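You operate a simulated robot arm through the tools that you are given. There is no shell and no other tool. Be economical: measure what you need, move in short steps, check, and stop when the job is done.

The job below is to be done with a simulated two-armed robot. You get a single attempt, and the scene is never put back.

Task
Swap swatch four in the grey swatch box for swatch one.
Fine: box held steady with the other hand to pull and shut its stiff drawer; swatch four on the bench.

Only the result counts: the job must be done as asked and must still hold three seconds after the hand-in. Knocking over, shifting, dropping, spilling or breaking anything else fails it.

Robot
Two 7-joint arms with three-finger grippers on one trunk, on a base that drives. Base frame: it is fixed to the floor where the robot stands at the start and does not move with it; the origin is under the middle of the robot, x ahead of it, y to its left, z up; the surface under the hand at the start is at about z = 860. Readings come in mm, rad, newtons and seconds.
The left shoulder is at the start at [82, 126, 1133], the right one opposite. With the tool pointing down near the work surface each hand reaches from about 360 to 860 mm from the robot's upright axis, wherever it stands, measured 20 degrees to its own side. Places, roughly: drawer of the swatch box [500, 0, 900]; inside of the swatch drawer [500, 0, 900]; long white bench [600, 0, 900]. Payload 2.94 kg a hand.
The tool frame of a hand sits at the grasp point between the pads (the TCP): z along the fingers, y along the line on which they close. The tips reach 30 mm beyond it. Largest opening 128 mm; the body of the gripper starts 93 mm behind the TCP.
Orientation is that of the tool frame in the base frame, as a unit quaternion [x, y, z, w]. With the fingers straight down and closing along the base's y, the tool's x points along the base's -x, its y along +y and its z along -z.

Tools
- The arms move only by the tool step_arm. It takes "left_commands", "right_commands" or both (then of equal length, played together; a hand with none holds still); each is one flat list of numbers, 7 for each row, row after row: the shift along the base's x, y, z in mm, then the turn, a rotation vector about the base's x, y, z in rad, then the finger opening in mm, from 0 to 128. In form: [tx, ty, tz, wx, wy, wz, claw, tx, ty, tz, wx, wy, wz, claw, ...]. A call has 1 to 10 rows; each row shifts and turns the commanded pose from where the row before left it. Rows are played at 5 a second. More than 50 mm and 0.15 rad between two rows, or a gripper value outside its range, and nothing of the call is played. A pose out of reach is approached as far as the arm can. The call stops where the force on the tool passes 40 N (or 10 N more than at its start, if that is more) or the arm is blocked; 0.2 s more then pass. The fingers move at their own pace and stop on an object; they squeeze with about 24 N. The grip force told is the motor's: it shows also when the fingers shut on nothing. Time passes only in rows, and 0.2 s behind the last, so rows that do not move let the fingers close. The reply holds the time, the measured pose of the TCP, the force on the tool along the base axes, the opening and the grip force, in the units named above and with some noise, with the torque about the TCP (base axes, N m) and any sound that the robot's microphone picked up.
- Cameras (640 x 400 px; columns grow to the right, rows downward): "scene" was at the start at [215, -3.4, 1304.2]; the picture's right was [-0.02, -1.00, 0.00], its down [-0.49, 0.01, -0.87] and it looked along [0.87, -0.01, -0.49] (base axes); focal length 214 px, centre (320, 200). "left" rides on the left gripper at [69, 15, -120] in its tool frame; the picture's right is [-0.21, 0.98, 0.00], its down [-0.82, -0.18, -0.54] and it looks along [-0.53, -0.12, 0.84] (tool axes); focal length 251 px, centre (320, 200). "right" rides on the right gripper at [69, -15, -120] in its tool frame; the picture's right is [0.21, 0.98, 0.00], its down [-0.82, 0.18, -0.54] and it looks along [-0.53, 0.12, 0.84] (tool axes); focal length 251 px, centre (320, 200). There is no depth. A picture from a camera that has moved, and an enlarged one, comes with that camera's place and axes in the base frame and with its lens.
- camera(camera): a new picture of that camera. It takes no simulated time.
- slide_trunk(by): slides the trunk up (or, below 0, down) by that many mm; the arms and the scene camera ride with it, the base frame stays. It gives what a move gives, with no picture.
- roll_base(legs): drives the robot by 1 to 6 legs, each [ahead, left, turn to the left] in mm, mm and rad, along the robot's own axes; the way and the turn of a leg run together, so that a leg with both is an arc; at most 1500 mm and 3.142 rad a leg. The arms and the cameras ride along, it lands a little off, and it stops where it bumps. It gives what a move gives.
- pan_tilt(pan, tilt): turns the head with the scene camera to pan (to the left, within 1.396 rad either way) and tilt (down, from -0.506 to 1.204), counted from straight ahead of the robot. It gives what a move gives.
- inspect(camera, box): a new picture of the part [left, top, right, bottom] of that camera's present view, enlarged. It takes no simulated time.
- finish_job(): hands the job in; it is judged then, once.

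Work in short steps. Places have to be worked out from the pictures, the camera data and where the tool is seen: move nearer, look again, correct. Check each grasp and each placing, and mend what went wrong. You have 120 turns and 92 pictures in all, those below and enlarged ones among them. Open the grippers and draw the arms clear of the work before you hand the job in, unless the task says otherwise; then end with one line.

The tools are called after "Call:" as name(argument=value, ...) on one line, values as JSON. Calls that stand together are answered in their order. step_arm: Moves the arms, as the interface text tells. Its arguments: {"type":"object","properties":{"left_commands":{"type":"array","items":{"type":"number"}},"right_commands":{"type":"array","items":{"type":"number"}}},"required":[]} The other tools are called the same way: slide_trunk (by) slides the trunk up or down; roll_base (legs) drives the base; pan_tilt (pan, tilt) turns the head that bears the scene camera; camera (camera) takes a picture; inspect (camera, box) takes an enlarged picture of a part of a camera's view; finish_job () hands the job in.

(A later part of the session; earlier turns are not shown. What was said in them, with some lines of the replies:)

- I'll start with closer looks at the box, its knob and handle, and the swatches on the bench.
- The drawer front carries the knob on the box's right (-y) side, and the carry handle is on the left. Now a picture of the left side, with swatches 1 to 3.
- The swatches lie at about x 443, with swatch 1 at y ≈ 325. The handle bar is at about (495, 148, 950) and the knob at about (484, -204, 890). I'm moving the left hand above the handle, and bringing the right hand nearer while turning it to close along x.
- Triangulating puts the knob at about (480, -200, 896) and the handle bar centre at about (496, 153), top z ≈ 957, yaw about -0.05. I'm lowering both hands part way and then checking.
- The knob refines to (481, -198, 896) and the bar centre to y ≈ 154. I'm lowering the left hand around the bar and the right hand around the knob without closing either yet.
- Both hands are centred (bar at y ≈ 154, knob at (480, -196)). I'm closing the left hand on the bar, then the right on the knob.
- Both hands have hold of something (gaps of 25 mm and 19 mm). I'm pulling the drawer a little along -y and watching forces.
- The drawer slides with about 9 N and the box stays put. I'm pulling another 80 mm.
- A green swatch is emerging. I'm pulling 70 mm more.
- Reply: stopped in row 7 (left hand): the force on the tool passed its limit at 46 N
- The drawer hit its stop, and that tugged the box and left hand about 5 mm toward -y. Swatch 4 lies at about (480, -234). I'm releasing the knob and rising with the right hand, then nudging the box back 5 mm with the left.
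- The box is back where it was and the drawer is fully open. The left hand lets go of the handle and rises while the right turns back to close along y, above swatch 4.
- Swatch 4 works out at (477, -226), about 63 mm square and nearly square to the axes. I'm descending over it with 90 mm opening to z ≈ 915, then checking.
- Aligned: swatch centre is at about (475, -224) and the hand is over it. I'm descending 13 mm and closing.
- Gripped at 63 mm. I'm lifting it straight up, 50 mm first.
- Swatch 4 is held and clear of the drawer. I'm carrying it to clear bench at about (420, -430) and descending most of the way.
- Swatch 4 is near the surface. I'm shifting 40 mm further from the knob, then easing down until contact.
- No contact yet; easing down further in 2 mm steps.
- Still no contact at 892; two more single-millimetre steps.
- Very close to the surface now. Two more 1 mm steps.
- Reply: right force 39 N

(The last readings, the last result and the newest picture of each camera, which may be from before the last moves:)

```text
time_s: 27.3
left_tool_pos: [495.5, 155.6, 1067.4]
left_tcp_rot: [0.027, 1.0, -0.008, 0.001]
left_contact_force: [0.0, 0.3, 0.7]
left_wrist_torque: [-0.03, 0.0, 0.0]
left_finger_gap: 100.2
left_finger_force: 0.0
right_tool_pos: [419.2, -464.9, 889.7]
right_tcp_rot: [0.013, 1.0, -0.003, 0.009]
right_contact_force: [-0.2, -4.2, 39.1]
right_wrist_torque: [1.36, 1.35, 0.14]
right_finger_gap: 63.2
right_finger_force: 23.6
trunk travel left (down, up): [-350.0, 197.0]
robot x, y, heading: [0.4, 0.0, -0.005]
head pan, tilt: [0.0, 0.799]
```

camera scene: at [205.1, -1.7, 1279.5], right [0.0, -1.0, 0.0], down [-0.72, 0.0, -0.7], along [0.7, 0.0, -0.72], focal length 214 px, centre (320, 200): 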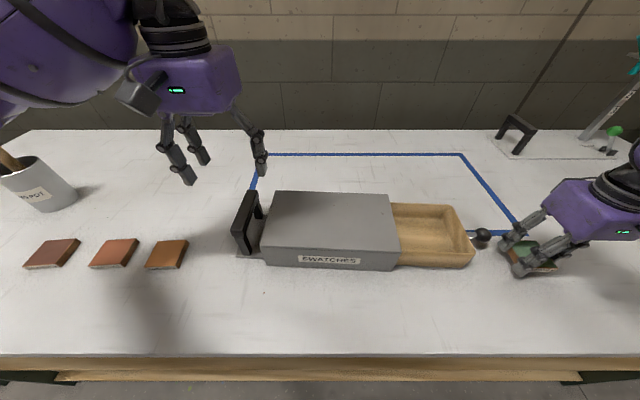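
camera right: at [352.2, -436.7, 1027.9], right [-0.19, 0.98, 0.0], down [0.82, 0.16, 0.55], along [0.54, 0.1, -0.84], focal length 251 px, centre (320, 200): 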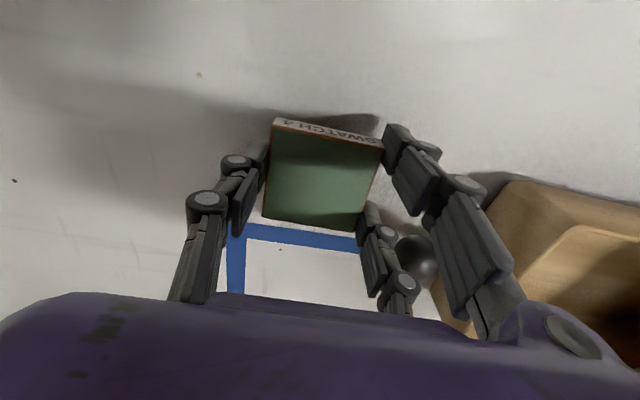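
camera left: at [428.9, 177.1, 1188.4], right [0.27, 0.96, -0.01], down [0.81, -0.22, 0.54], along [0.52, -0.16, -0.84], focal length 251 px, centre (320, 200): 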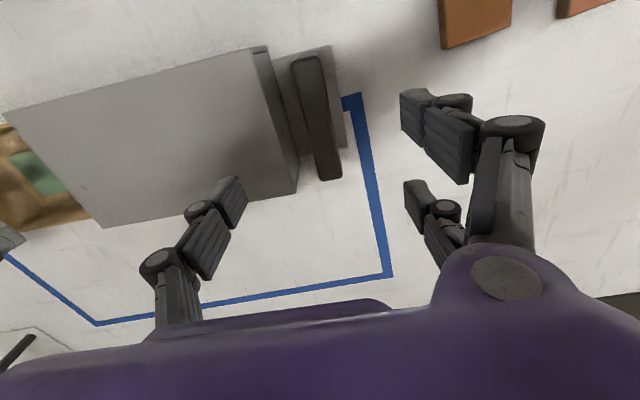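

In contact with the bench. I'm backing off 2 mm, opening, and rising; the picture will confirm it's down.

Call:
step_arm(right_commands=[0, 0, 2, 0, 0, 0, 40, 0, 0, 0, 0, 0, 0, 80, 0, 0, 0, 0, 0, 0, 90, 0, 0, 15, 0, 0, 0, 90, 0, 0, 30, 0, 0, 0, 90, 0, 0, 40, 0, 0, 0, 90, 0, 0, 40, 0, 0, 0, 90])

Call:
camera(camera="right")

```text
time_s: 28.9
left_tool_pos: [497.4, 154.2, 1069.3]
left_tcp_rot: [0.028, 1.0, -0.007, 0.001]
left_contact_force: [0.3, 0.9, 0.8]
left_wrist_torque: [0.04, 0.04, 0.0]
left_finger_gap: 99.7
left_finger_force: 0.2
right_tool_pos: [417.5, -463.8, 1012.7]
right_tcp_rot: [0.014, 1.0, -0.002, 0.005]
right_contact_force: [-0.4, -0.4, -0.2]
right_wrist_torque: [-0.03, -0.01, -0.01]
right_finger_gap: 90.1
right_finger_force: 0.2
trunk travel left (down, up): [-350.0, 197.0]
robot x, y, heading: [-1.0, -1.1, -0.002]
head pan, tilt: [0.0, 0.799]
```

```text
57 pictures are left
camera right: at [347.1, -476.3, 1131.9], right [-0.19, 0.98, -0.01], down [0.82, 0.16, 0.55], along [0.54, 0.1, -0.84], focal length 251 px, centre (320, 200)
```

right: 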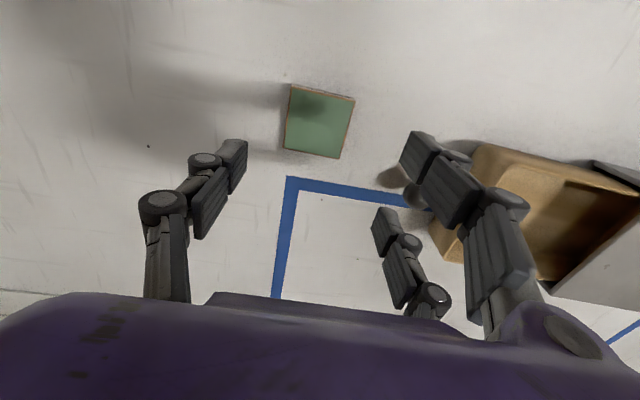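

Swatch 4 rests flat on the bench. Now the left hand goes above swatch 1.

Call:
step_arm(left_commands=[-14, 42, -10, 0, 0, 0.01, 100, -14, 42, -10, 0, 0, 0.01, 100, -14, 42, -10, 0, 0, 0.01, 100, -15, 42, -15, 0, 0, 0.01, 100])

Call:
camera(camera="left")

```text
time_s: 29.9
left_tool_pos: [435.1, 319.2, 1022.9]
left_tcp_rot: [0.007, 1.0, -0.007, 0.001]
left_contact_force: [-0.4, -1.2, -0.6]
left_wrist_torque: [-0.01, 0.0, -0.02]
left_finger_gap: 99.8
left_finger_force: 0.1
right_tool_pos: [417.4, -464.2, 1012.7]
right_tcp_rot: [0.014, 1.0, -0.003, 0.006]
right_contact_force: [-0.4, -0.4, 0.3]
right_wrist_torque: [-0.01, -0.02, 0.06]
right_finger_gap: 90.0
right_finger_force: 0.1
trunk travel left (down, up): [-350.0, 197.0]
robot x, y, heading: [-0.4, -0.8, 0.002]
head pan, tilt: [0.0, 0.799]
```

```text
56 pictures are left
camera left: at [365.7, 338.8, 1142.9], right [0.23, 0.97, -0.01], down [0.82, -0.19, 0.55], along [0.53, -0.14, -0.84], focal length 251 px, centre (320, 200)
```

left: 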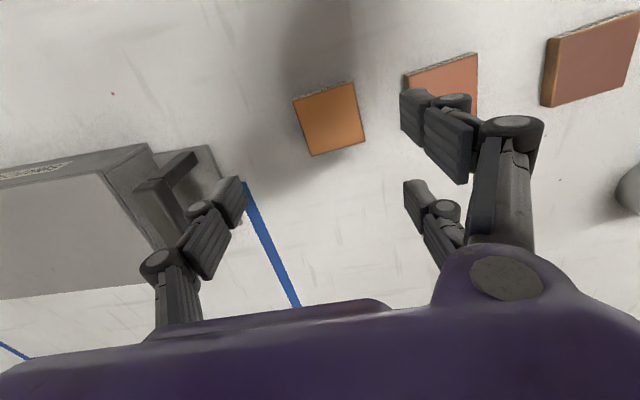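

Swatch 1 is at (442, 328), 64 mm square, with about 40 mm to swatch 2. I'm descending over it with an 86 mm opening.

Call:
step_arm(left_commands=[3, 3, -20, 0.007, 0, 0.02, 86, 3, 3, -20, 0.007, 0, 0.02, 86, 1, 2, -20, 0, 0, 0, 86, 0, 1, -20, 0, 0, 0, 86, 0, 0, -20, 0, 0, 0, 86, 0, 0, -15, 0, 0, 0, 86])

Call:
camera(camera="left")

```text
time_s: 31.3
left_tool_pos: [445.6, 330.5, 906.8]
left_tcp_rot: [-0.014, 1.0, 0.0, 0.001]
left_contact_force: [0.2, 0.2, -0.1]
left_wrist_torque: [-0.01, -0.01, 0.0]
left_finger_gap: 85.8
left_finger_force: 0.1
right_tool_pos: [418.6, -463.8, 1011.4]
right_tcp_rot: [0.013, 1.0, -0.003, 0.005]
right_contact_force: [-0.3, 0.2, 0.5]
right_wrist_torque: [0.03, -0.02, 0.04]
right_finger_gap: 90.0
right_finger_force: 0.1
trunk travel left (down, up): [-350.0, 197.0]
robot x, y, heading: [-1.7, 2.5, -0.002]
head pan, tilt: [0.0, 0.799]
```

```text
55 pictures are left
camera left: at [375.5, 345.5, 1027.4], right [0.19, 0.98, 0.0], down [0.82, -0.16, 0.54], along [0.53, -0.1, -0.84], focal length 251 px, centre (320, 200)
```

left: 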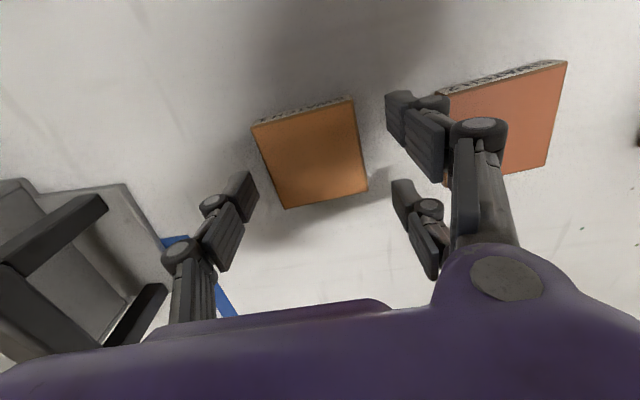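

Swatch 1 centre reads (441, 329). I'm making a small correction, descending to 893 and closing.

Call:
step_arm(left_commands=[-4, -1, -7, 0, 0, 0, 86, 0, 0, -6, 0, 0, 0, 86, 0, 0, 0, 0, 0, 0, 75, 0, 0, 0, 0, 0, 0, 55, 0, 0, 0, 0, 0, 0, 40, 0, 0, 0, 0, 0, 0, 40])

Call:
step_arm(left_commands=[0, 0, 10, 0, 0, 0, 40, 0, 0, 25, 0, 0, 0, 40, 0, 0, 30, 0, 0, 0, 40, 0, 0, 40, 0, 0, 0, 40, 0, 0, 40, 0, 0, 0, 40])

Call:
camera(camera="left")

```text
time_s: 32.7
left_tool_pos: [440.5, 328.8, 894.5]
left_tcp_rot: [-0.013, 1.0, 0.001, 0.0]
left_contact_force: [-0.2, -0.4, 0.4]
left_wrist_torque: [0.01, -0.05, -0.04]
left_finger_gap: 63.0
left_finger_force: 24.1
right_tool_pos: [417.7, -464.6, 1011.4]
right_tcp_rot: [0.014, 1.0, -0.002, 0.005]
right_contact_force: [-0.8, -0.1, -0.1]
right_wrist_torque: [0.0, 0.05, -0.01]
right_finger_gap: 90.1
right_finger_force: 0.1
trunk travel left (down, up): [-350.0, 197.0]
robot x, y, heading: [0.9, -4.3, 0.0]
head pan, tilt: [0.0, 0.799]
```

```text
time_s: 33.9
left_tool_pos: [438.7, 327.1, 1037.5]
left_tcp_rot: [-0.013, 1.0, 0.001, 0.001]
left_contact_force: [0.0, -0.2, -0.5]
left_wrist_torque: [0.04, -0.03, 0.01]
left_finger_gap: 63.0
left_finger_force: 24.1
right_tool_pos: [417.9, -465.1, 1013.2]
right_tcp_rot: [0.014, 1.0, -0.001, 0.006]
right_contact_force: [0.5, -0.8, 0.6]
right_wrist_torque: [-0.01, -0.04, 0.02]
right_finger_gap: 90.1
right_finger_force: 0.1
trunk travel left (down, up): [-350.0, 197.0]
robot x, y, heading: [-2.3, -1.3, 0.002]
head pan, tilt: [0.0, 0.799]
```

```text
54 pictures are left
camera left: at [369.4, 342.4, 1158.9], right [0.19, 0.98, 0.0], down [0.83, -0.16, 0.54], along [0.53, -0.1, -0.84], focal length 251 px, centre (320, 200)
```

left: 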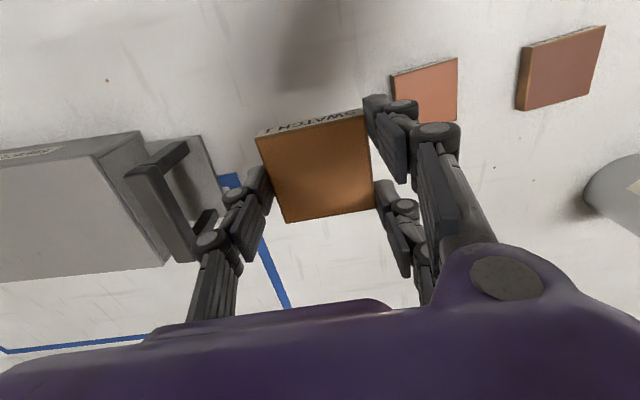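

Swatch 1 is gripped. I'm carrying it over the box toward the drawer while the right hand withdraws to the side.

Call:
step_arm(left_commands=[4, -40, 4, 0, 0, 0, 40, 4, -40, 4, 0, 0, 0, 40, 4, -40, 4, 0, 0, 0, 40, 4, -40, 4, 0, 0, 0, 40, 4, -40, 4, 0, 0, 0, 40, 4, -40, 0, 0, 0, 0, 40, 4, -40, 0, 0, 0, 0, 40, 4, -40, 0, 0, 0, 0, 40, 4, -40, 0, 0, 0, 0, 40, 3, -40, 0, 0, 0, 0, 40], right_commands=[-2, -15, 10, 0, 0, 0, 90, -2, -15, 10, 0, 0, 0, 90, -2, -15, 10, 0, 0, 0, 90, -2, -15, 10, 0, 0, 0, 90, -2, -15, 10, 0, 0, 0, 90, -2, -15, 10, 0, 0, 0, 90, -2, -15, 10, 0, 0, 0, 90, -2, -15, 10, 0, 0, 0, 90, 0, 0, 0, 0, 0, 0, 90, 0, 0, 0, 0, 0, 0, 90])

Call:
camera(camera="scene")

```text
time_s: 36.1
left_tool_pos: [479.6, -72.6, 1059.8]
left_tcp_rot: [-0.014, 1.0, 0.001, 0.001]
left_contact_force: [-0.4, -0.5, 0.1]
left_wrist_torque: [0.05, 0.02, 0.0]
left_finger_gap: 63.0
left_finger_force: 23.9
right_tool_pos: [403.1, -586.4, 1092.6]
right_tcp_rot: [0.014, 1.0, -0.001, 0.005]
right_contact_force: [0.3, -0.3, 0.1]
right_wrist_torque: [0.04, 0.06, -0.01]
right_finger_gap: 90.0
right_finger_force: 0.1
trunk travel left (down, up): [-350.0, 197.0]
robot x, y, heading: [-5.4, 1.8, 0.002]
head pan, tilt: [0.0, 0.799]
```

```text
53 pictures are left
camera scene: at [205.0, -3.2, 1279.5], right [0.0, -1.0, 0.0], down [-0.72, 0.0, -0.7], along [0.7, 0.0, -0.72], focal length 214 px, centre (320, 200)
```

scene: 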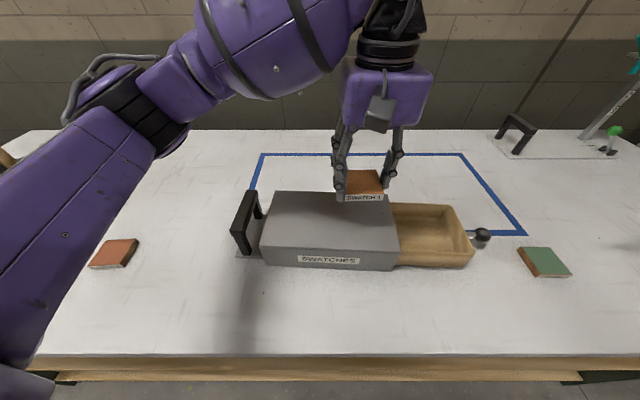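

Plenty of reach. I'm moving on to above the drawer centre and aligning yaw.

Call:
step_arm(left_commands=[-1, -40, 0, 0, 0, -0.015, 40, -1, -40, 0, 0, 0, -0.015, 40, 0, -40, 0, 0, 0, -0.015, 40, 0, -31, 0, 0, 0, -0.01, 40, 0, 0, -25, 0, 0, 0, 40, 0, 0, -25, 0, 0, 0, 40])

Call:
camera(camera="left")

Call:
camera(camera="scene")

```text
time_s: 37.5
left_tool_pos: [479.9, -221.4, 1008.1]
left_tcp_rot: [0.013, 1.0, 0.0, 0.0]
left_contact_force: [0.1, 0.1, -0.8]
left_wrist_torque: [0.02, -0.03, 0.0]
left_finger_gap: 63.1
left_finger_force: 24.1
right_tool_pos: [404.0, -585.4, 1092.8]
right_tcp_rot: [0.013, 1.0, 0.0, 0.006]
right_contact_force: [0.2, -0.5, 0.2]
right_wrist_torque: [0.0, 0.01, 0.0]
right_finger_gap: 89.9
right_finger_force: 0.0
trunk travel left (down, up): [-350.0, 197.0]
robot x, y, heading: [0.9, -1.6, 0.001]
head pan, tilt: [0.0, 0.799]
```

```text
52 pictures are left
camera left: at [410.9, -203.1, 1128.5], right [0.24, 0.97, 0.0], down [0.81, -0.2, 0.54], along [0.53, -0.13, -0.84], focal length 251 px, centre (320, 200)
```

left: 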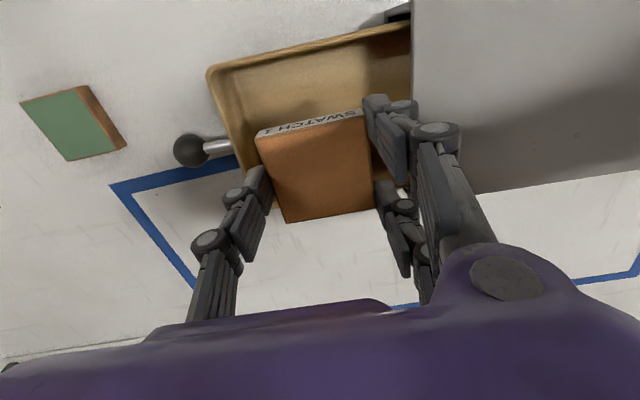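

```text
51 pictures are left
camera scene: at [205.2, -2.3, 1279.4], right [0.0, -1.0, 0.0], down [-0.72, 0.0, -0.7], along [0.7, 0.0, -0.72], focal length 214 px, centre (320, 200)
```

scene: 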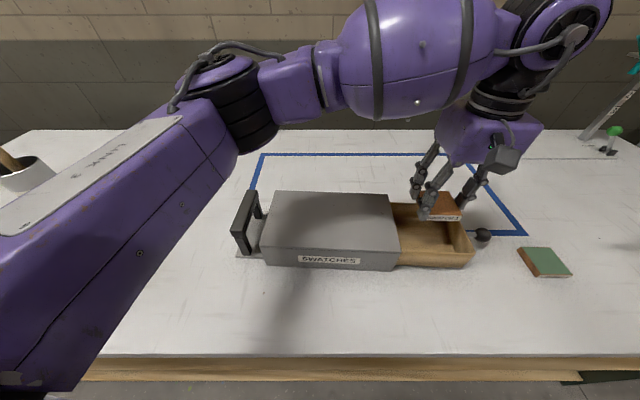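

Aligned. I'm correcting by (-4, -4) mm and lowering into the drawer, down to z ≈ 913.

Call:
step_arm(left_commands=[-2, -2, -20, 0, 0, 0, 40, -2, -2, -20, 0, 0, 0, 40, 0, 0, -20, 0, 0, 0, 40, 0, 0, -20, 0, 0, 0, 40, 0, 0, -14, 0, 0, 0, 40])

Call:
camera(camera="left")

```text
time_s: 38.7
left_tool_pos: [473.1, -225.7, 916.2]
left_tcp_rot: [0.016, 1.0, 0.0, 0.002]
left_contact_force: [0.0, 1.5, -0.1]
left_wrist_torque: [0.01, -0.02, -0.02]
left_finger_gap: 63.1
left_finger_force: 23.8
right_tool_pos: [402.3, -584.9, 1092.6]
right_tcp_rot: [0.014, 1.0, -0.002, 0.006]
right_contact_force: [-0.2, -0.1, -0.5]
right_wrist_torque: [0.0, 0.01, 0.0]
right_finger_gap: 90.0
right_finger_force: 0.2
trunk travel left (down, up): [-350.0, 197.0]
robot x, y, heading: [-1.4, 2.3, -0.001]
head pan, tilt: [0.0, 0.799]
```

```text
50 pictures are left
camera left: at [405.6, -207.1, 1036.9], right [0.24, 0.97, 0.0], down [0.81, -0.2, 0.54], along [0.53, -0.13, -0.84], focal length 251 px, centre (320, 200)
```

left: 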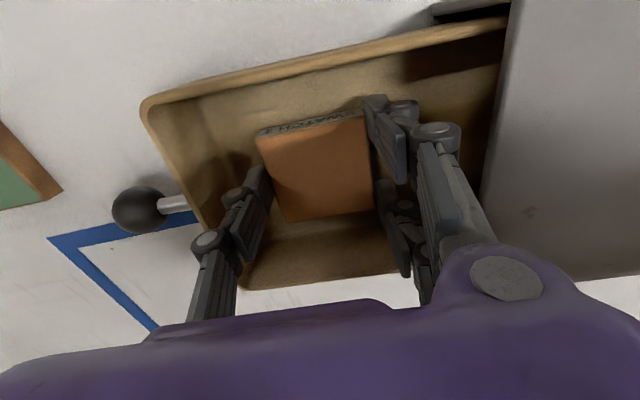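

Swatch 1 is well inside the drawer. Easing down in small steps to contact.

Call:
step_arm(left_commands=[0, 0, -3, 0, 0, 0, 40, 0, 0, -3, 0, 0, 0, 40])

Call:
step_arm(left_commands=[0, 0, -2, 0, 0, 0, 40, 0, 0, -1, 0, 0, 0, 40])

```text
time_s: 39.3
left_tool_pos: [473.9, -225.2, 909.2]
left_tcp_rot: [0.014, 1.0, 0.0, 0.0]
left_contact_force: [0.0, -0.6, -1.5]
left_wrist_torque: [0.02, 0.01, 0.02]
left_finger_gap: 63.1
left_finger_force: 23.6
right_tool_pos: [404.6, -584.8, 1093.0]
right_tcp_rot: [0.013, 1.0, -0.002, 0.005]
right_contact_force: [0.7, 1.5, 0.1]
right_wrist_torque: [0.02, 0.0, -0.01]
right_finger_gap: 90.0
right_finger_force: 0.1
trunk travel left (down, up): [-350.0, 197.0]
robot x, y, heading: [0.7, 3.7, -0.001]
head pan, tilt: [0.0, 0.799]
```

```text
time_s: 39.9
left_tool_pos: [474.2, -225.5, 907.8]
left_tcp_rot: [0.014, 1.0, -0.001, 0.002]
left_contact_force: [-1.0, 2.8, 12.1]
left_wrist_torque: [0.39, -0.07, 0.04]
left_finger_gap: 63.1
left_finger_force: 24.0
right_tool_pos: [403.2, -584.5, 1093.0]
right_tcp_rot: [0.013, 1.0, -0.002, 0.006]
right_contact_force: [-0.2, 0.0, 0.0]
right_wrist_torque: [0.02, -0.03, -0.01]
right_finger_gap: 89.8
right_finger_force: 0.1
trunk travel left (down, up): [-350.0, 197.0]
robot x, y, heading: [-0.7, 1.4, 0.003]
head pan, tilt: [0.0, 0.799]
```

Contact with the drawer floor (12 N). I'm opening the fingers modestly and rising straight out.

Call:
step_arm(left_commands=[0, 0, 0, 0, 0, 0, 72, 0, 0, 0, 0, 0, 0, 82, 0, 0, 15, 0, 0, 0, 82, 0, 0, 30, 0, 0, 0, 82, 0, 0, 40, 0, 0, 0, 82, 0, 0, 40, 0, 0, 0, 82, 0, 0, 30, 0, 0, 0, 82])

Call:
camera(camera="left")

```text
time_s: 41.5
left_tool_pos: [475.4, -225.8, 1062.6]
left_tcp_rot: [0.015, 1.0, 0.001, 0.002]
left_contact_force: [-0.3, -0.7, 1.3]
left_wrist_torque: [0.0, 0.0, 0.01]
left_finger_gap: 82.1
left_finger_force: 0.0
right_tool_pos: [402.2, -585.3, 1092.7]
right_tcp_rot: [0.014, 1.0, -0.002, 0.006]
right_contact_force: [0.9, 0.4, -0.4]
right_wrist_torque: [-0.01, -0.01, -0.01]
right_finger_gap: 90.0
right_finger_force: 0.1
trunk travel left (down, up): [-350.0, 197.0]
robot x, y, heading: [-1.1, 0.4, -0.002]
head pan, tilt: [0.0, 0.799]
```

```text
49 pictures are left
camera left: at [407.1, -206.6, 1182.5], right [0.24, 0.97, 0.0], down [0.81, -0.2, 0.54], along [0.53, -0.13, -0.84], focal length 251 px, centre (320, 200)
```

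left: 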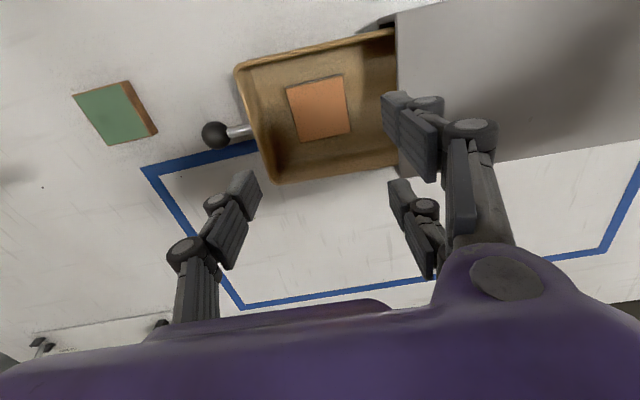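

Swatch 1 lies flat in the drawer. Returning the left hand above the handle.

Call:
step_arm(left_commands=[2, 38, 0, 0, 0, -0.002, 82, 2, 38, 0, 0, 0, -0.002, 82, 2, 38, 0, 0, 0, -0.002, 82, 2, 38, 0, 0, 0, -0.002, 82, 2, 38, 0, 0, 0, -0.002, 82, 2, 38, 0, 0, 0, -0.002, 82, 2, 38, 0, 0, 0, -0.002, 82, 2, 38, 0, 0, 0, -0.002, 82, 2, 38, 0, 0, 0, -0.002, 82, 1, 38, 0, 0, 0, -0.002, 60])

Call:
step_arm(left_commands=[0, 0, -20, 0, 0, 0, 54, 0, 0, -20, 0, 0, 0, 54, 0, 0, -20, 0, 0, 0, 54, 0, 0, -20, 0, 0, 0, 54, 0, 0, 0, 0, 0, 0, 54])

Call:
camera(camera="left")

```text
time_s: 43.7
left_tool_pos: [493.3, 154.4, 1064.2]
left_tcp_rot: [0.025, 1.0, 0.0, 0.003]
left_contact_force: [0.5, 0.2, 0.4]
left_wrist_torque: [0.03, 0.03, -0.01]
left_finger_gap: 60.3
left_finger_force: 0.0
right_tool_pos: [402.4, -582.9, 1094.1]
right_tcp_rot: [0.013, 1.0, -0.001, 0.006]
right_contact_force: [0.5, -0.1, -0.5]
right_wrist_torque: [-0.02, 0.03, -0.01]
right_finger_gap: 90.1
right_finger_force: 0.2
trunk travel left (down, up): [-350.0, 197.0]
robot x, y, heading: [1.3, -0.4, 0.001]
head pan, tilt: [0.0, 0.799]
```

```text
time_s: 44.9
left_tool_pos: [493.7, 152.2, 981.4]
left_tcp_rot: [0.024, 1.0, -0.001, 0.001]
left_contact_force: [-0.3, 0.1, 0.6]
left_wrist_torque: [0.02, -0.03, 0.0]
left_finger_gap: 53.3
left_finger_force: 0.1
right_tool_pos: [402.9, -584.9, 1092.4]
right_tcp_rot: [0.014, 1.0, -0.001, 0.005]
right_contact_force: [-0.3, 0.5, 0.0]
right_wrist_torque: [0.01, 0.0, -0.02]
right_finger_gap: 90.2
right_finger_force: 0.0
trunk travel left (down, up): [-350.0, 197.0]
robot x, y, heading: [2.4, -3.6, 0.001]
head pan, tilt: [0.0, 0.799]
```

```text
48 pictures are left
camera left: at [425.0, 173.0, 1102.1], right [0.26, 0.97, 0.0], down [0.81, -0.22, 0.54], along [0.52, -0.14, -0.84], focal length 251 px, centre (320, 200)
```

left: 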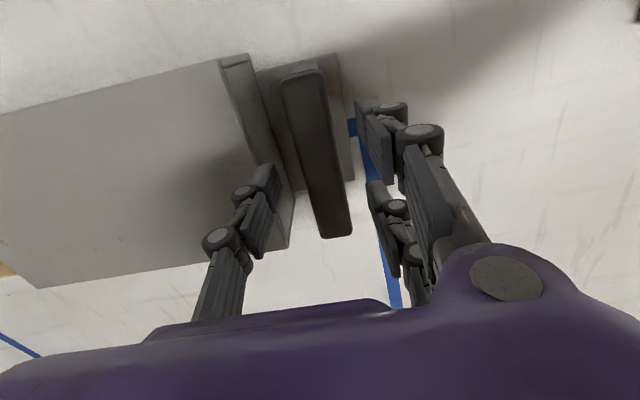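

Fingers straddle the bar again. The left hand lowers and closes on it, while the right turns 90° and moves above the knob.

Call:
step_arm(left_commands=[1, 2, -11, 0, 0, 0, 54, 0, 0, -11, 0, 0, 0, 54, 0, 0, -11, 0, 0, 0, 54, 0, 0, 0, 0, 0, 0, 54, 0, 0, 0, 0, 0, 0, 36, 0, 0, 0, 0, 0, 0, 20, 0, 0, 0, 0, 0, 0, 0, 0, 0, 0, 0, 0, 0, 0, 0, 0, 0, 0, 0, 0, 0, 0, 0, 0, 0, 0, 0, 0], right_commands=[7, 22, 0, 0, 0, 0.15, 70, 7, 22, -4, 0, 0, 0.15, 70, 7, 22, -8, 0, 0, 0.15, 70, 7, 23, -8, 0, 0, 0.15, 70, 7, 23, -10, 0, 0, 0.15, 70, 7, 23, -10, 0, 0, 0.15, 70, 7, 23, -10, 0, 0, 0.15, 70, 7, 23, -10, 0, 0, 0.15, 70, 7, 23, -10, 0, 0, 0.15, 70, 7, 23, -10, 0, 0, 0.15, 70])

Call:
camera(camera="right")

Call:
camera(camera="left")

```text
time_s: 47.1
left_tool_pos: [495.8, 156.7, 947.8]
left_tcp_rot: [0.023, 1.0, 0.0, 0.001]
left_contact_force: [0.0, 2.5, 0.5]
left_wrist_torque: [-0.25, 0.18, -0.24]
left_finger_gap: 24.9
left_finger_force: 24.2
right_tool_pos: [475.3, -356.8, 1011.3]
right_tcp_rot: [-0.673, 0.74, 0.002, 0.005]
right_contact_force: [-0.8, 0.2, 0.2]
right_wrist_torque: [-0.03, 0.02, 0.05]
right_finger_gap: 69.9
right_finger_force: 0.1
trunk travel left (down, up): [-350.0, 197.0]
robot x, y, heading: [-3.4, 0.0, 0.002]
head pan, tilt: [0.0, 0.799]
```

```text
47 pictures are left
camera right: at [482.3, -427.7, 1131.2], right [-0.99, -0.12, -0.01], down [-0.1, 0.83, 0.55], along [-0.06, 0.55, -0.84], focal length 251 px, centre (320, 200)
```

right: 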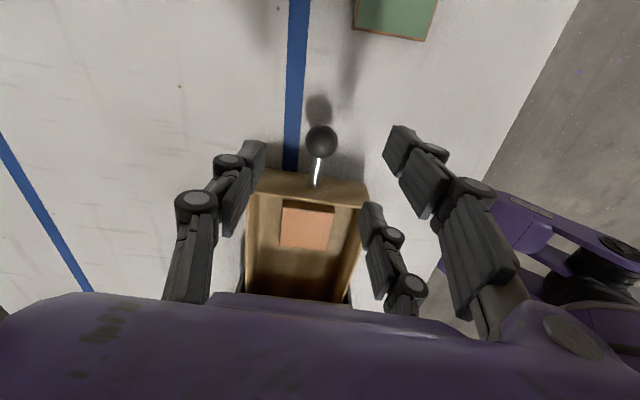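

```text
46 pictures are left
camera left: at [426.2, 176.2, 1068.9], right [0.26, 0.97, 0.0], down [0.81, -0.22, 0.54], along [0.52, -0.14, -0.84], focal length 251 px, centre (320, 200)
```

left: 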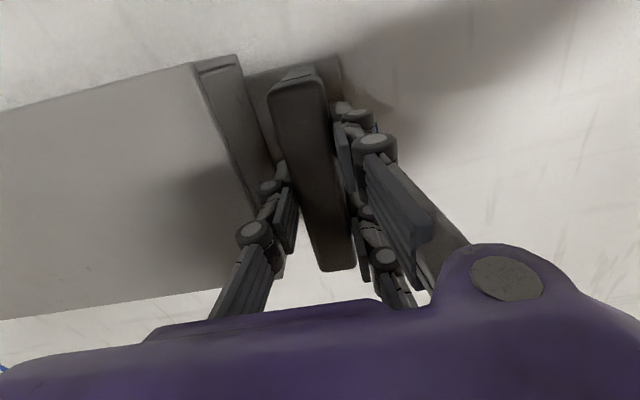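

The knob reads (471, -342). I'm descending around it, with a check part way.

Call:
step_arm(right_commands=[-1, 4, -20, 0, 0, 0.05, 70, -1, 4, -20, 0, 0, 0, 70, -1, 3, -15, 0, 0, 0, 70, 0, 0, 0, 0, 0, 0, 70])

Call:
camera(camera="right")

```text
time_s: 48.1
left_tool_pos: [494.3, 154.2, 949.1]
left_tcp_rot: [0.023, 1.0, 0.0, 0.001]
left_contact_force: [-0.1, 1.5, -0.4]
left_wrist_torque: [0.0, 0.03, -0.11]
left_finger_gap: 25.0
left_finger_force: 23.9
right_tool_pos: [470.9, -347.1, 956.0]
right_tcp_rot: [-0.69, 0.724, 0.003, 0.004]
right_contact_force: [0.9, -0.4, -0.1]
right_wrist_torque: [-0.01, 0.02, -0.04]
right_finger_gap: 70.0
right_finger_force: 0.0
trunk travel left (down, up): [-350.0, 197.0]
robot x, y, heading: [-1.5, -2.9, 0.006]
head pan, tilt: [0.0, 0.799]
```

```text
45 pictures are left
camera right: at [482.9, -417.2, 1075.7], right [-0.99, -0.17, 0.0], down [-0.14, 0.82, 0.55], along [-0.09, 0.54, -0.84], focal length 251 px, centre (320, 200)
```

right: 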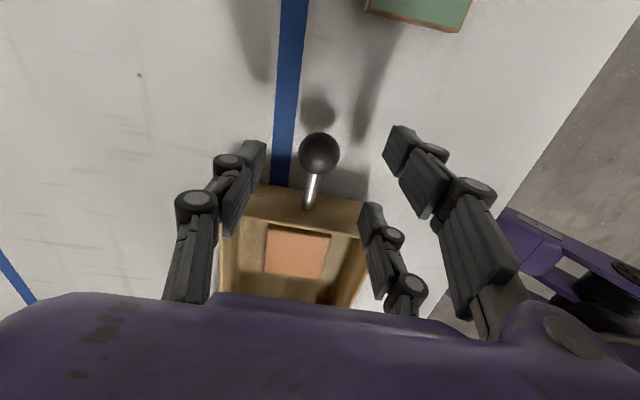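

The knob is at (471, -343.5). I'm lowering fully and closing on it.

Call:
step_arm(right_commands=[0, 5, -14, 0, 0, 0, 70, 0, 0, -14, 0, 0, 0, 70, 0, 0, -14, 0, 0, 0, 70, 0, 0, -11, 0, 0, 0, 70, 0, 0, 0, 0, 0, 0, 45, 0, 0, 0, 0, 0, 0, 20, 0, 0, 0, 0, 0, 0, 0, 0, 0, 0, 0, 0, 0, 0])

Call:
camera(camera="right")

```text
time_s: 49.9
left_tool_pos: [494.4, 154.6, 949.6]
left_tcp_rot: [0.023, 1.0, 0.0, 0.001]
left_contact_force: [-2.1, 2.3, 1.5]
left_wrist_torque: [0.11, 0.39, -1.2]
left_finger_gap: 25.3
left_finger_force: 24.1
right_tool_pos: [471.6, -341.7, 903.2]
right_tcp_rot: [-0.69, 0.724, 0.003, 0.005]
right_contact_force: [2.8, -2.1, -2.3]
right_wrist_torque: [-0.48, -0.11, 0.36]
right_finger_gap: 19.3
right_finger_force: 24.0
trunk travel left (down, up): [-350.0, 197.0]
robot x, y, heading: [1.7, 0.7, -0.0]
head pan, tilt: [0.0, 0.799]
```

```text
44 pictures are left
camera right: at [481.3, -412.3, 1023.8], right [-0.99, -0.17, 0.0], down [-0.14, 0.82, 0.55], along [-0.09, 0.54, -0.84], focal length 251 px, centre (320, 200)
```

right: 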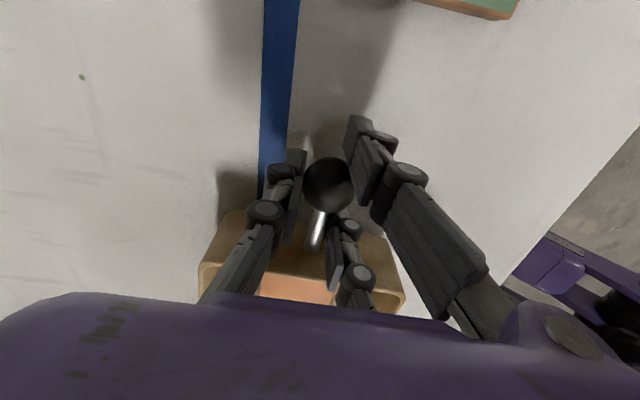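

Gripped. Pushing the drawer shut, first 100 mm.

Call:
step_arm(right_commands=[0.4, 10, 0, 0, 0, 0, 0, 0.4, 10, 0, 0, 0, 0, 0, 0.4, 10, 0, 0, 0, 0, 0, 0.4, 10, 0, 0, 0, 0, 0, 0.4, 10, 0, 0, 0, 0, 0, 0.4, 10, 0, 0, 0, 0, 0, 0.4, 10, 0, 0, 0, 0, 0, 0.4, 10, 0, 0, 0, 0, 0, 0.4, 10, 0, 0, 0, 0, 0, 0.4, 10, 0, 0, 0, 0, 0])

Call:
camera(camera="scene")

```text
time_s: 52.1
left_tool_pos: [494.3, 155.6, 949.6]
left_tcp_rot: [0.025, 1.0, 0.001, 0.001]
left_contact_force: [-1.6, 8.2, 3.6]
left_wrist_torque: [0.19, 0.36, -1.19]
left_finger_gap: 25.5
left_finger_force: 24.4
right_tool_pos: [473.8, -242.2, 905.0]
right_tcp_rot: [-0.69, 0.724, 0.003, 0.006]
right_contact_force: [1.0, -6.1, -5.8]
right_wrist_torque: [-0.69, 0.0, 0.28]
right_finger_gap: 19.1
right_finger_force: 23.5
trunk travel left (down, up): [-350.0, 197.0]
robot x, y, heading: [-2.2, 4.4, 0.006]
head pan, tilt: [0.0, 0.799]
```

```text
43 pictures are left
camera scene: at [205.1, -1.6, 1279.5], right [0.0, -1.0, 0.0], down [-0.72, 0.0, -0.7], along [0.7, 0.0, -0.72], focal length 214 px, centre (320, 200)
```

scene: 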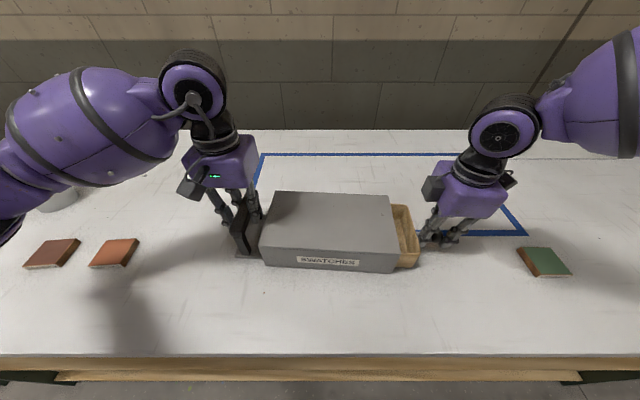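

Closing smoothly, about 46 mm left. Continuing to near-shut, then small steps.

Call:
step_arm(right_commands=[0.8, 10, 0, 0, 0, 0, 0, 0.8, 10, 0, 0, 0, 0, 0, 0.8, 10, 0, 0, 0, 0, 0, 0.5, 6, 0, 0, 0, 0, 0, 0.3, 4, 0, 0, 0, 0, 0])

Call:
step_arm(right_commands=[0.2, 2, 0, 0, 0, 0, 0, 0.2, 2, 0, 0, 0, 0, 0, 0.2, 2, 0, 0, 0, 0, 0])

Call:
camera(camera="right")

Call:
camera(camera="scene")

```text
time_s: 53.3
left_tool_pos: [495.6, 155.2, 948.6]
left_tcp_rot: [0.025, 1.0, 0.0, 0.002]
left_contact_force: [-2.4, 4.8, -0.5]
left_wrist_torque: [0.24, 0.16, -1.08]
left_finger_gap: 25.6
left_finger_force: 24.3
right_tool_pos: [477.6, -203.0, 902.9]
right_tcp_rot: [-0.689, 0.725, 0.002, 0.006]
right_contact_force: [3.8, -5.2, 2.9]
right_wrist_torque: [-0.63, 0.01, 0.34]
right_finger_gap: 19.2
right_finger_force: 24.1
trunk travel left (down, up): [-350.0, 197.0]
robot x, y, heading: [1.3, -1.4, 0.001]
head pan, tilt: [0.0, 0.799]
```

```text
time_s: 54.1
left_tool_pos: [493.4, 155.8, 949.0]
left_tcp_rot: [0.024, 1.0, 0.0, 0.002]
left_contact_force: [-2.5, 4.6, -0.3]
left_wrist_torque: [0.16, 0.1, -1.13]
left_finger_gap: 25.8
left_finger_force: 23.9
right_tool_pos: [478.7, -197.4, 904.8]
right_tcp_rot: [-0.69, 0.724, 0.004, 0.005]
right_contact_force: [0.5, -4.5, -1.1]
right_wrist_torque: [-0.46, -0.04, 0.49]
right_finger_gap: 19.2
right_finger_force: 24.3
trunk travel left (down, up): [-350.0, 197.0]
robot x, y, heading: [1.3, -2.5, -0.001]
head pan, tilt: [0.0, 0.799]
```

```text
42 pictures are left
camera right: at [489.4, -267.3, 1023.7], right [-0.99, -0.17, 0.0], down [-0.14, 0.82, 0.55], along [-0.09, 0.54, -0.84], focal length 251 px, centre (320, 200)
```

right: 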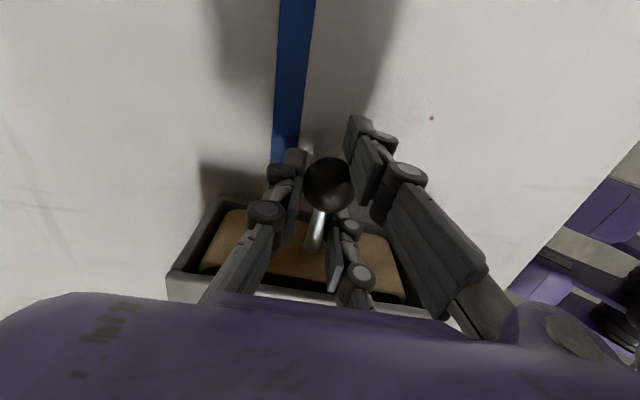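

```text
41 pictures are left
camera scene: at [205.0, -1.7, 1279.4], right [0.0, -1.0, 0.0], down [-0.72, 0.0, -0.7], along [0.7, 0.0, -0.72], focal length 214 px, centre (320, 200)
```

scene: 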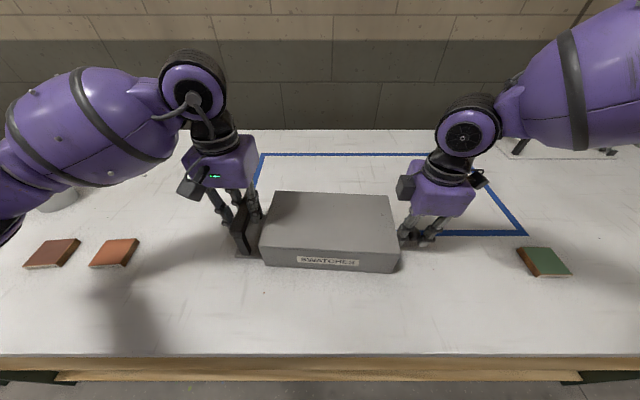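

Nearly at the initial closed look; force has not risen yet. A few more 1 mm steps until I feel the stop.

Call:
step_arm(right_commands=[0, 1, 0, 0, 0, 0, 0, 0, 1, 0, 0, 0, 0, 0])

Call:
step_arm(right_commands=[0, 1, 0, 0, 0, 0, 0, 0, 1, 0, 0, 0, 0, 0])

Call:
inspect(camera="right", box=[140, 140, 460, 340])

```text
time_s: 54.7
left_tool_pos: [494.4, 156.7, 947.8]
left_tcp_rot: [0.024, 1.0, 0.0, 0.001]
left_contact_force: [-3.6, 6.3, 1.1]
left_wrist_torque: [0.08, 0.06, -1.25]
left_finger_gap: 25.5
left_finger_force: 24.2
right_tool_pos: [477.7, -194.8, 905.3]
right_tcp_rot: [-0.69, 0.724, 0.003, 0.004]
right_contact_force: [3.4, -5.0, -7.2]
right_wrist_torque: [-0.64, -0.04, 0.2]
right_finger_gap: 19.3
right_finger_force: 23.8
trunk travel left (down, up): [-350.0, 197.0]
robot x, y, heading: [0.8, 0.6, -0.002]
head pan, tilt: [0.0, 0.799]
```

```text
time_s: 55.3
left_tool_pos: [493.3, 155.0, 948.8]
left_tcp_rot: [0.024, 1.0, 0.0, 0.0]
left_contact_force: [-1.5, 7.2, 0.4]
left_wrist_torque: [0.12, 0.05, -1.14]
left_finger_gap: 25.4
left_finger_force: 24.0
right_tool_pos: [478.3, -191.3, 904.4]
right_tcp_rot: [-0.69, 0.724, 0.002, 0.006]
right_contact_force: [1.3, -6.8, -2.8]
right_wrist_torque: [0.3, -0.02, 0.53]
right_finger_gap: 19.0
right_finger_force: 24.3
trunk travel left (down, up): [-350.0, 197.0]
robot x, y, heading: [1.9, -2.1, -0.004]
head pan, tilt: [0.0, 0.799]
```

```text
2.00 times, centred on (300, 240) of right
camera zoom: at [489.5, -263.1, 1023.9], right [-0.99, -0.17, -0.01], down [-0.14, 0.82, 0.55], along [-0.09, 0.54, -0.84], focal length 503 px, centre (360, 120)
```

zoom: 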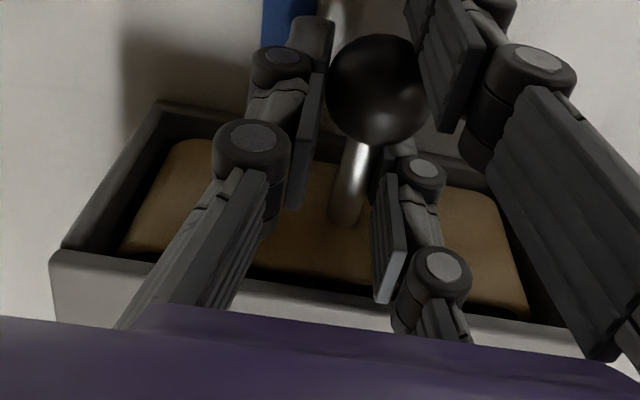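

The drawer front is recessed as at the start. I'll push slightly more to feel for the stop.

Call:
step_arm(right_commands=[0, 1, 0, 0, 0, 0, 0, 0, 1, 0, 0, 0, 0, 0])

Call:
step_arm(right_commands=[0, 1, 0, 0, 0, 0, 0, 0, 1, 0, 0, 0, 0, 0])

Call:
inspect(camera="right", box=[140, 140, 460, 340])

```text
time_s: 55.9
left_tool_pos: [493.9, 156.4, 947.7]
left_tcp_rot: [0.024, 1.0, 0.001, 0.002]
left_contact_force: [-1.1, 11.8, 0.5]
left_wrist_torque: [0.09, -0.16, -1.25]
left_finger_gap: 25.6
left_finger_force: 24.4
right_tool_pos: [477.2, -191.4, 904.8]
right_tcp_rot: [-0.69, 0.724, 0.002, 0.004]
right_contact_force: [1.2, -13.0, -0.2]
right_wrist_torque: [0.18, 0.02, 0.43]
right_finger_gap: 19.1
right_finger_force: 23.7
trunk travel left (down, up): [-350.0, 197.0]
robot x, y, heading: [3.4, 1.0, 0.001]
head pan, tilt: [0.0, 0.799]
```

```text
time_s: 56.5
left_tool_pos: [494.5, 155.8, 948.8]
left_tcp_rot: [0.023, 1.0, 0.003, 0.001]
left_contact_force: [-0.7, 26.9, 1.0]
left_wrist_torque: [0.13, -0.18, -1.5]
left_finger_gap: 25.6
left_finger_force: 24.0
right_tool_pos: [477.7, -190.8, 904.4]
right_tcp_rot: [-0.689, 0.725, 0.001, 0.004]
right_contact_force: [3.1, -32.7, 10.7]
right_wrist_torque: [0.14, 0.04, 0.58]
right_finger_gap: 19.2
right_finger_force: 24.1
trunk travel left (down, up): [-350.0, 197.0]
robot x, y, heading: [-2.0, -0.1, -0.002]
head pan, tilt: [0.0, 0.799]
```

```text
2.00 times, centred on (300, 240) of right
camera zoom: at [489.0, -260.6, 1023.9], right [-0.99, -0.17, -0.01], down [-0.14, 0.83, 0.55], along [-0.09, 0.54, -0.84], focal length 503 px, centre (360, 120)
```

zoom: 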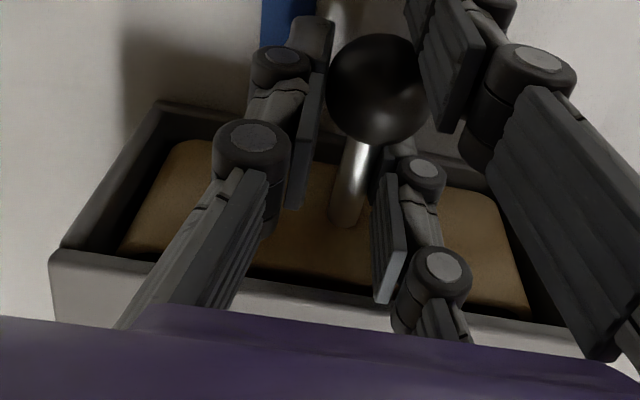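

The hard stop is felt (33 N): the drawer is shut. I'm easing the command back to relax the force, then opening the right hand and lifting away.

Call:
step_arm(right_commands=[0, -1, 0, 0, 0, 0, 0, 0, -1, 0, 0, 0, 0, 0])

Call:
step_arm(right_commands=[0, 0, 0, 0, 0, 0, 70, 0, 0, 0, 0, 0, 0, 70, 0, 0, 20, 0, 0, 0, 70, 0, 0, 30, 0, 0, 0, 70, 0, 0, 40, 0, 0, 0, 70, 0, -30, 40, 0, 0, 0, 70, 0, -40, 20, 0, 0, 0, 70])

Call:
camera(camera="right")

```text
time_s: 57.1
left_tool_pos: [493.6, 155.8, 949.2]
left_tcp_rot: [0.023, 1.0, 0.001, 0.001]
left_contact_force: [-0.8, 26.4, 3.0]
left_wrist_torque: [0.13, -0.18, -1.37]
left_finger_gap: 25.5
left_finger_force: 23.9
right_tool_pos: [478.3, -190.7, 905.2]
right_tcp_rot: [-0.69, 0.724, 0.003, 0.004]
right_contact_force: [6.6, -25.2, 6.3]
right_wrist_torque: [-0.6, -0.01, 0.45]
right_finger_gap: 19.6
right_finger_force: 23.8
trunk travel left (down, up): [-350.0, 197.0]
robot x, y, heading: [-2.4, 1.3, 0.003]
head pan, tilt: [0.0, 0.799]
```

```text
time_s: 58.7
left_tool_pos: [493.7, 154.3, 948.3]
left_tcp_rot: [0.024, 1.0, 0.001, 0.002]
left_contact_force: [0.6, -1.1, 0.4]
left_wrist_torque: [0.18, -0.18, -0.02]
left_finger_gap: 25.1
left_finger_force: 23.4
right_tool_pos: [478.5, -259.3, 1052.8]
right_tcp_rot: [-0.69, 0.723, 0.005, 0.006]
right_contact_force: [0.1, -0.4, 0.2]
right_wrist_torque: [0.0, 0.02, 0.01]
right_finger_gap: 70.1
right_finger_force: 0.0
trunk travel left (down, up): [-350.0, 197.0]
robot x, y, heading: [1.1, -0.2, 0.005]
head pan, tilt: [0.0, 0.799]
```

```text
38 pictures are left
camera right: at [489.3, -331.0, 1171.4], right [-0.99, -0.17, 0.0], down [-0.14, 0.82, 0.55], along [-0.09, 0.54, -0.83], focal length 251 px, centre (320, 200)
```

right: 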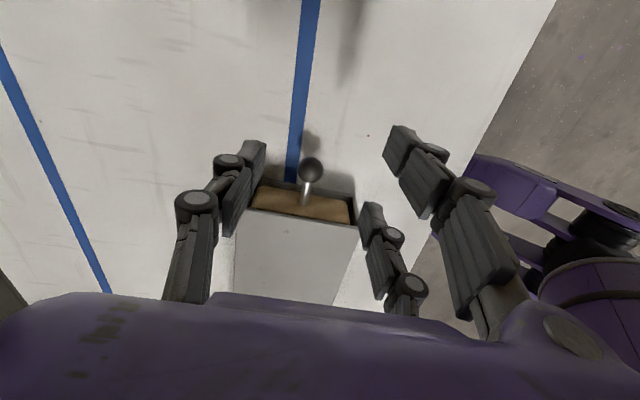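

The drawer is shut. Releasing the handle with the left hand, lifting it clear, and drawing the right further aside.

Call:
step_arm(left_commands=[0, 0, 0, 0, 0, 0, 52, 0, 0, 0, 0, 0, 0, 52, 0, 0, 15, 0, 0, 0, 52, 0, 0, 20, 0, 0, 0, 60, 0, 0, 30, 0, 0, 0, 60, 0, 0, 40, 0, 0, 0, 60, 0, 10, 40, 0, 0, 0, 60, 0, 20, 40, 0, 0, 0, 60], right_commands=[0, -30, 5, 0, 0, 0, 70, 0, -30, 5, 0, 0, 0, 70, 0, -30, 5, 0, 0, 0, 70, 0, -30, 5, 0, 0, 0, 70, 0, -30, 5, 0, 0, 0, 70, 0, -30, 5, 0, 0, 0, 70, 0, -30, 5, 0, 0, 0, 70, 0, -30, 5, 0, 0, 0, 70])

Call:
camera(camera="scene")

Call:
inspect(camera="scene", box=[210, 150, 450, 300])

```text
time_s: 60.5
left_tool_pos: [493.7, 186.1, 1134.6]
left_tcp_rot: [0.024, 1.0, -0.001, 0.001]
left_contact_force: [-0.5, 0.5, 0.6]
left_wrist_torque: [0.02, -0.04, -0.01]
left_finger_gap: 59.9
left_finger_force: 0.1
right_tool_pos: [479.5, -502.7, 1093.7]
right_tcp_rot: [-0.69, 0.724, 0.002, 0.005]
right_contact_force: [-0.2, -0.2, 0.5]
right_wrist_torque: [0.01, -0.01, 0.02]
right_finger_gap: 70.0
right_finger_force: 0.1
trunk travel left (down, up): [-350.0, 197.0]
robot x, y, heading: [0.3, -0.2, 0.002]
head pan, tilt: [0.0, 0.799]
```

```text
37 pictures are left
camera scene: at [203.9, -2.0, 1279.7], right [0.0, -1.0, 0.0], down [-0.72, 0.0, -0.7], along [0.7, 0.0, -0.72], focal length 214 px, centre (320, 200)
```

scene: 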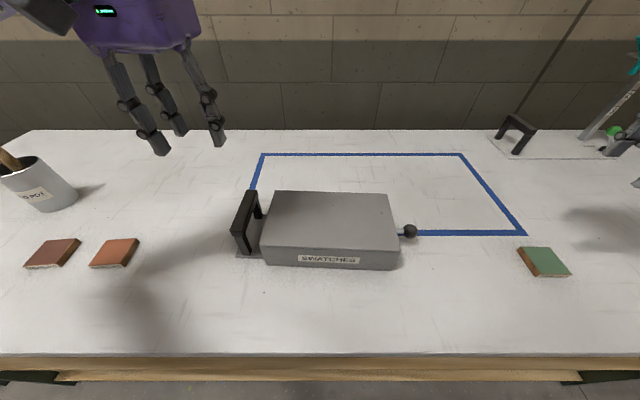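

```text
2.67 times, centred on (330, 225) of scene
camera zoom: at [203.9, -2.0, 1279.7], right [0.0, -1.0, 0.0], down [-0.72, 0.0, -0.7], along [0.7, 0.0, -0.72], focal length 572 px, centre (293, 133)
```

zoom: 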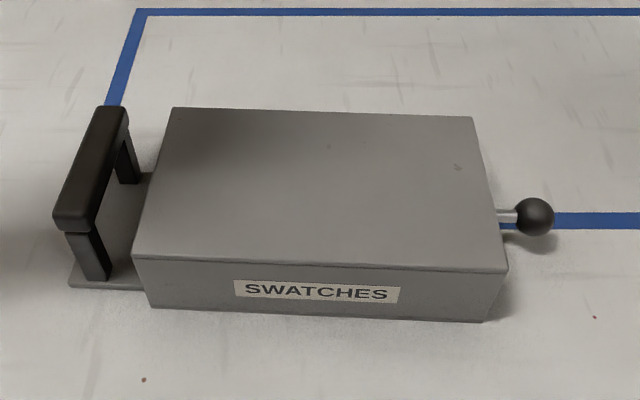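

The box is shut and in place, swatch 1 is inside, swatch 4 is on the bench, and nothing else has been disturbed. Both arms are clear and the grippers are open, so I'm handing in.

Call:
finish_job()

```text
The job is handed in.
```

Swatch one is now in the closed drawer of the grey swatch box in place of swatch four, which lies on the bench to the right of the box. The box slid about 5 mm when the drawer hit its stop and I moved it back.
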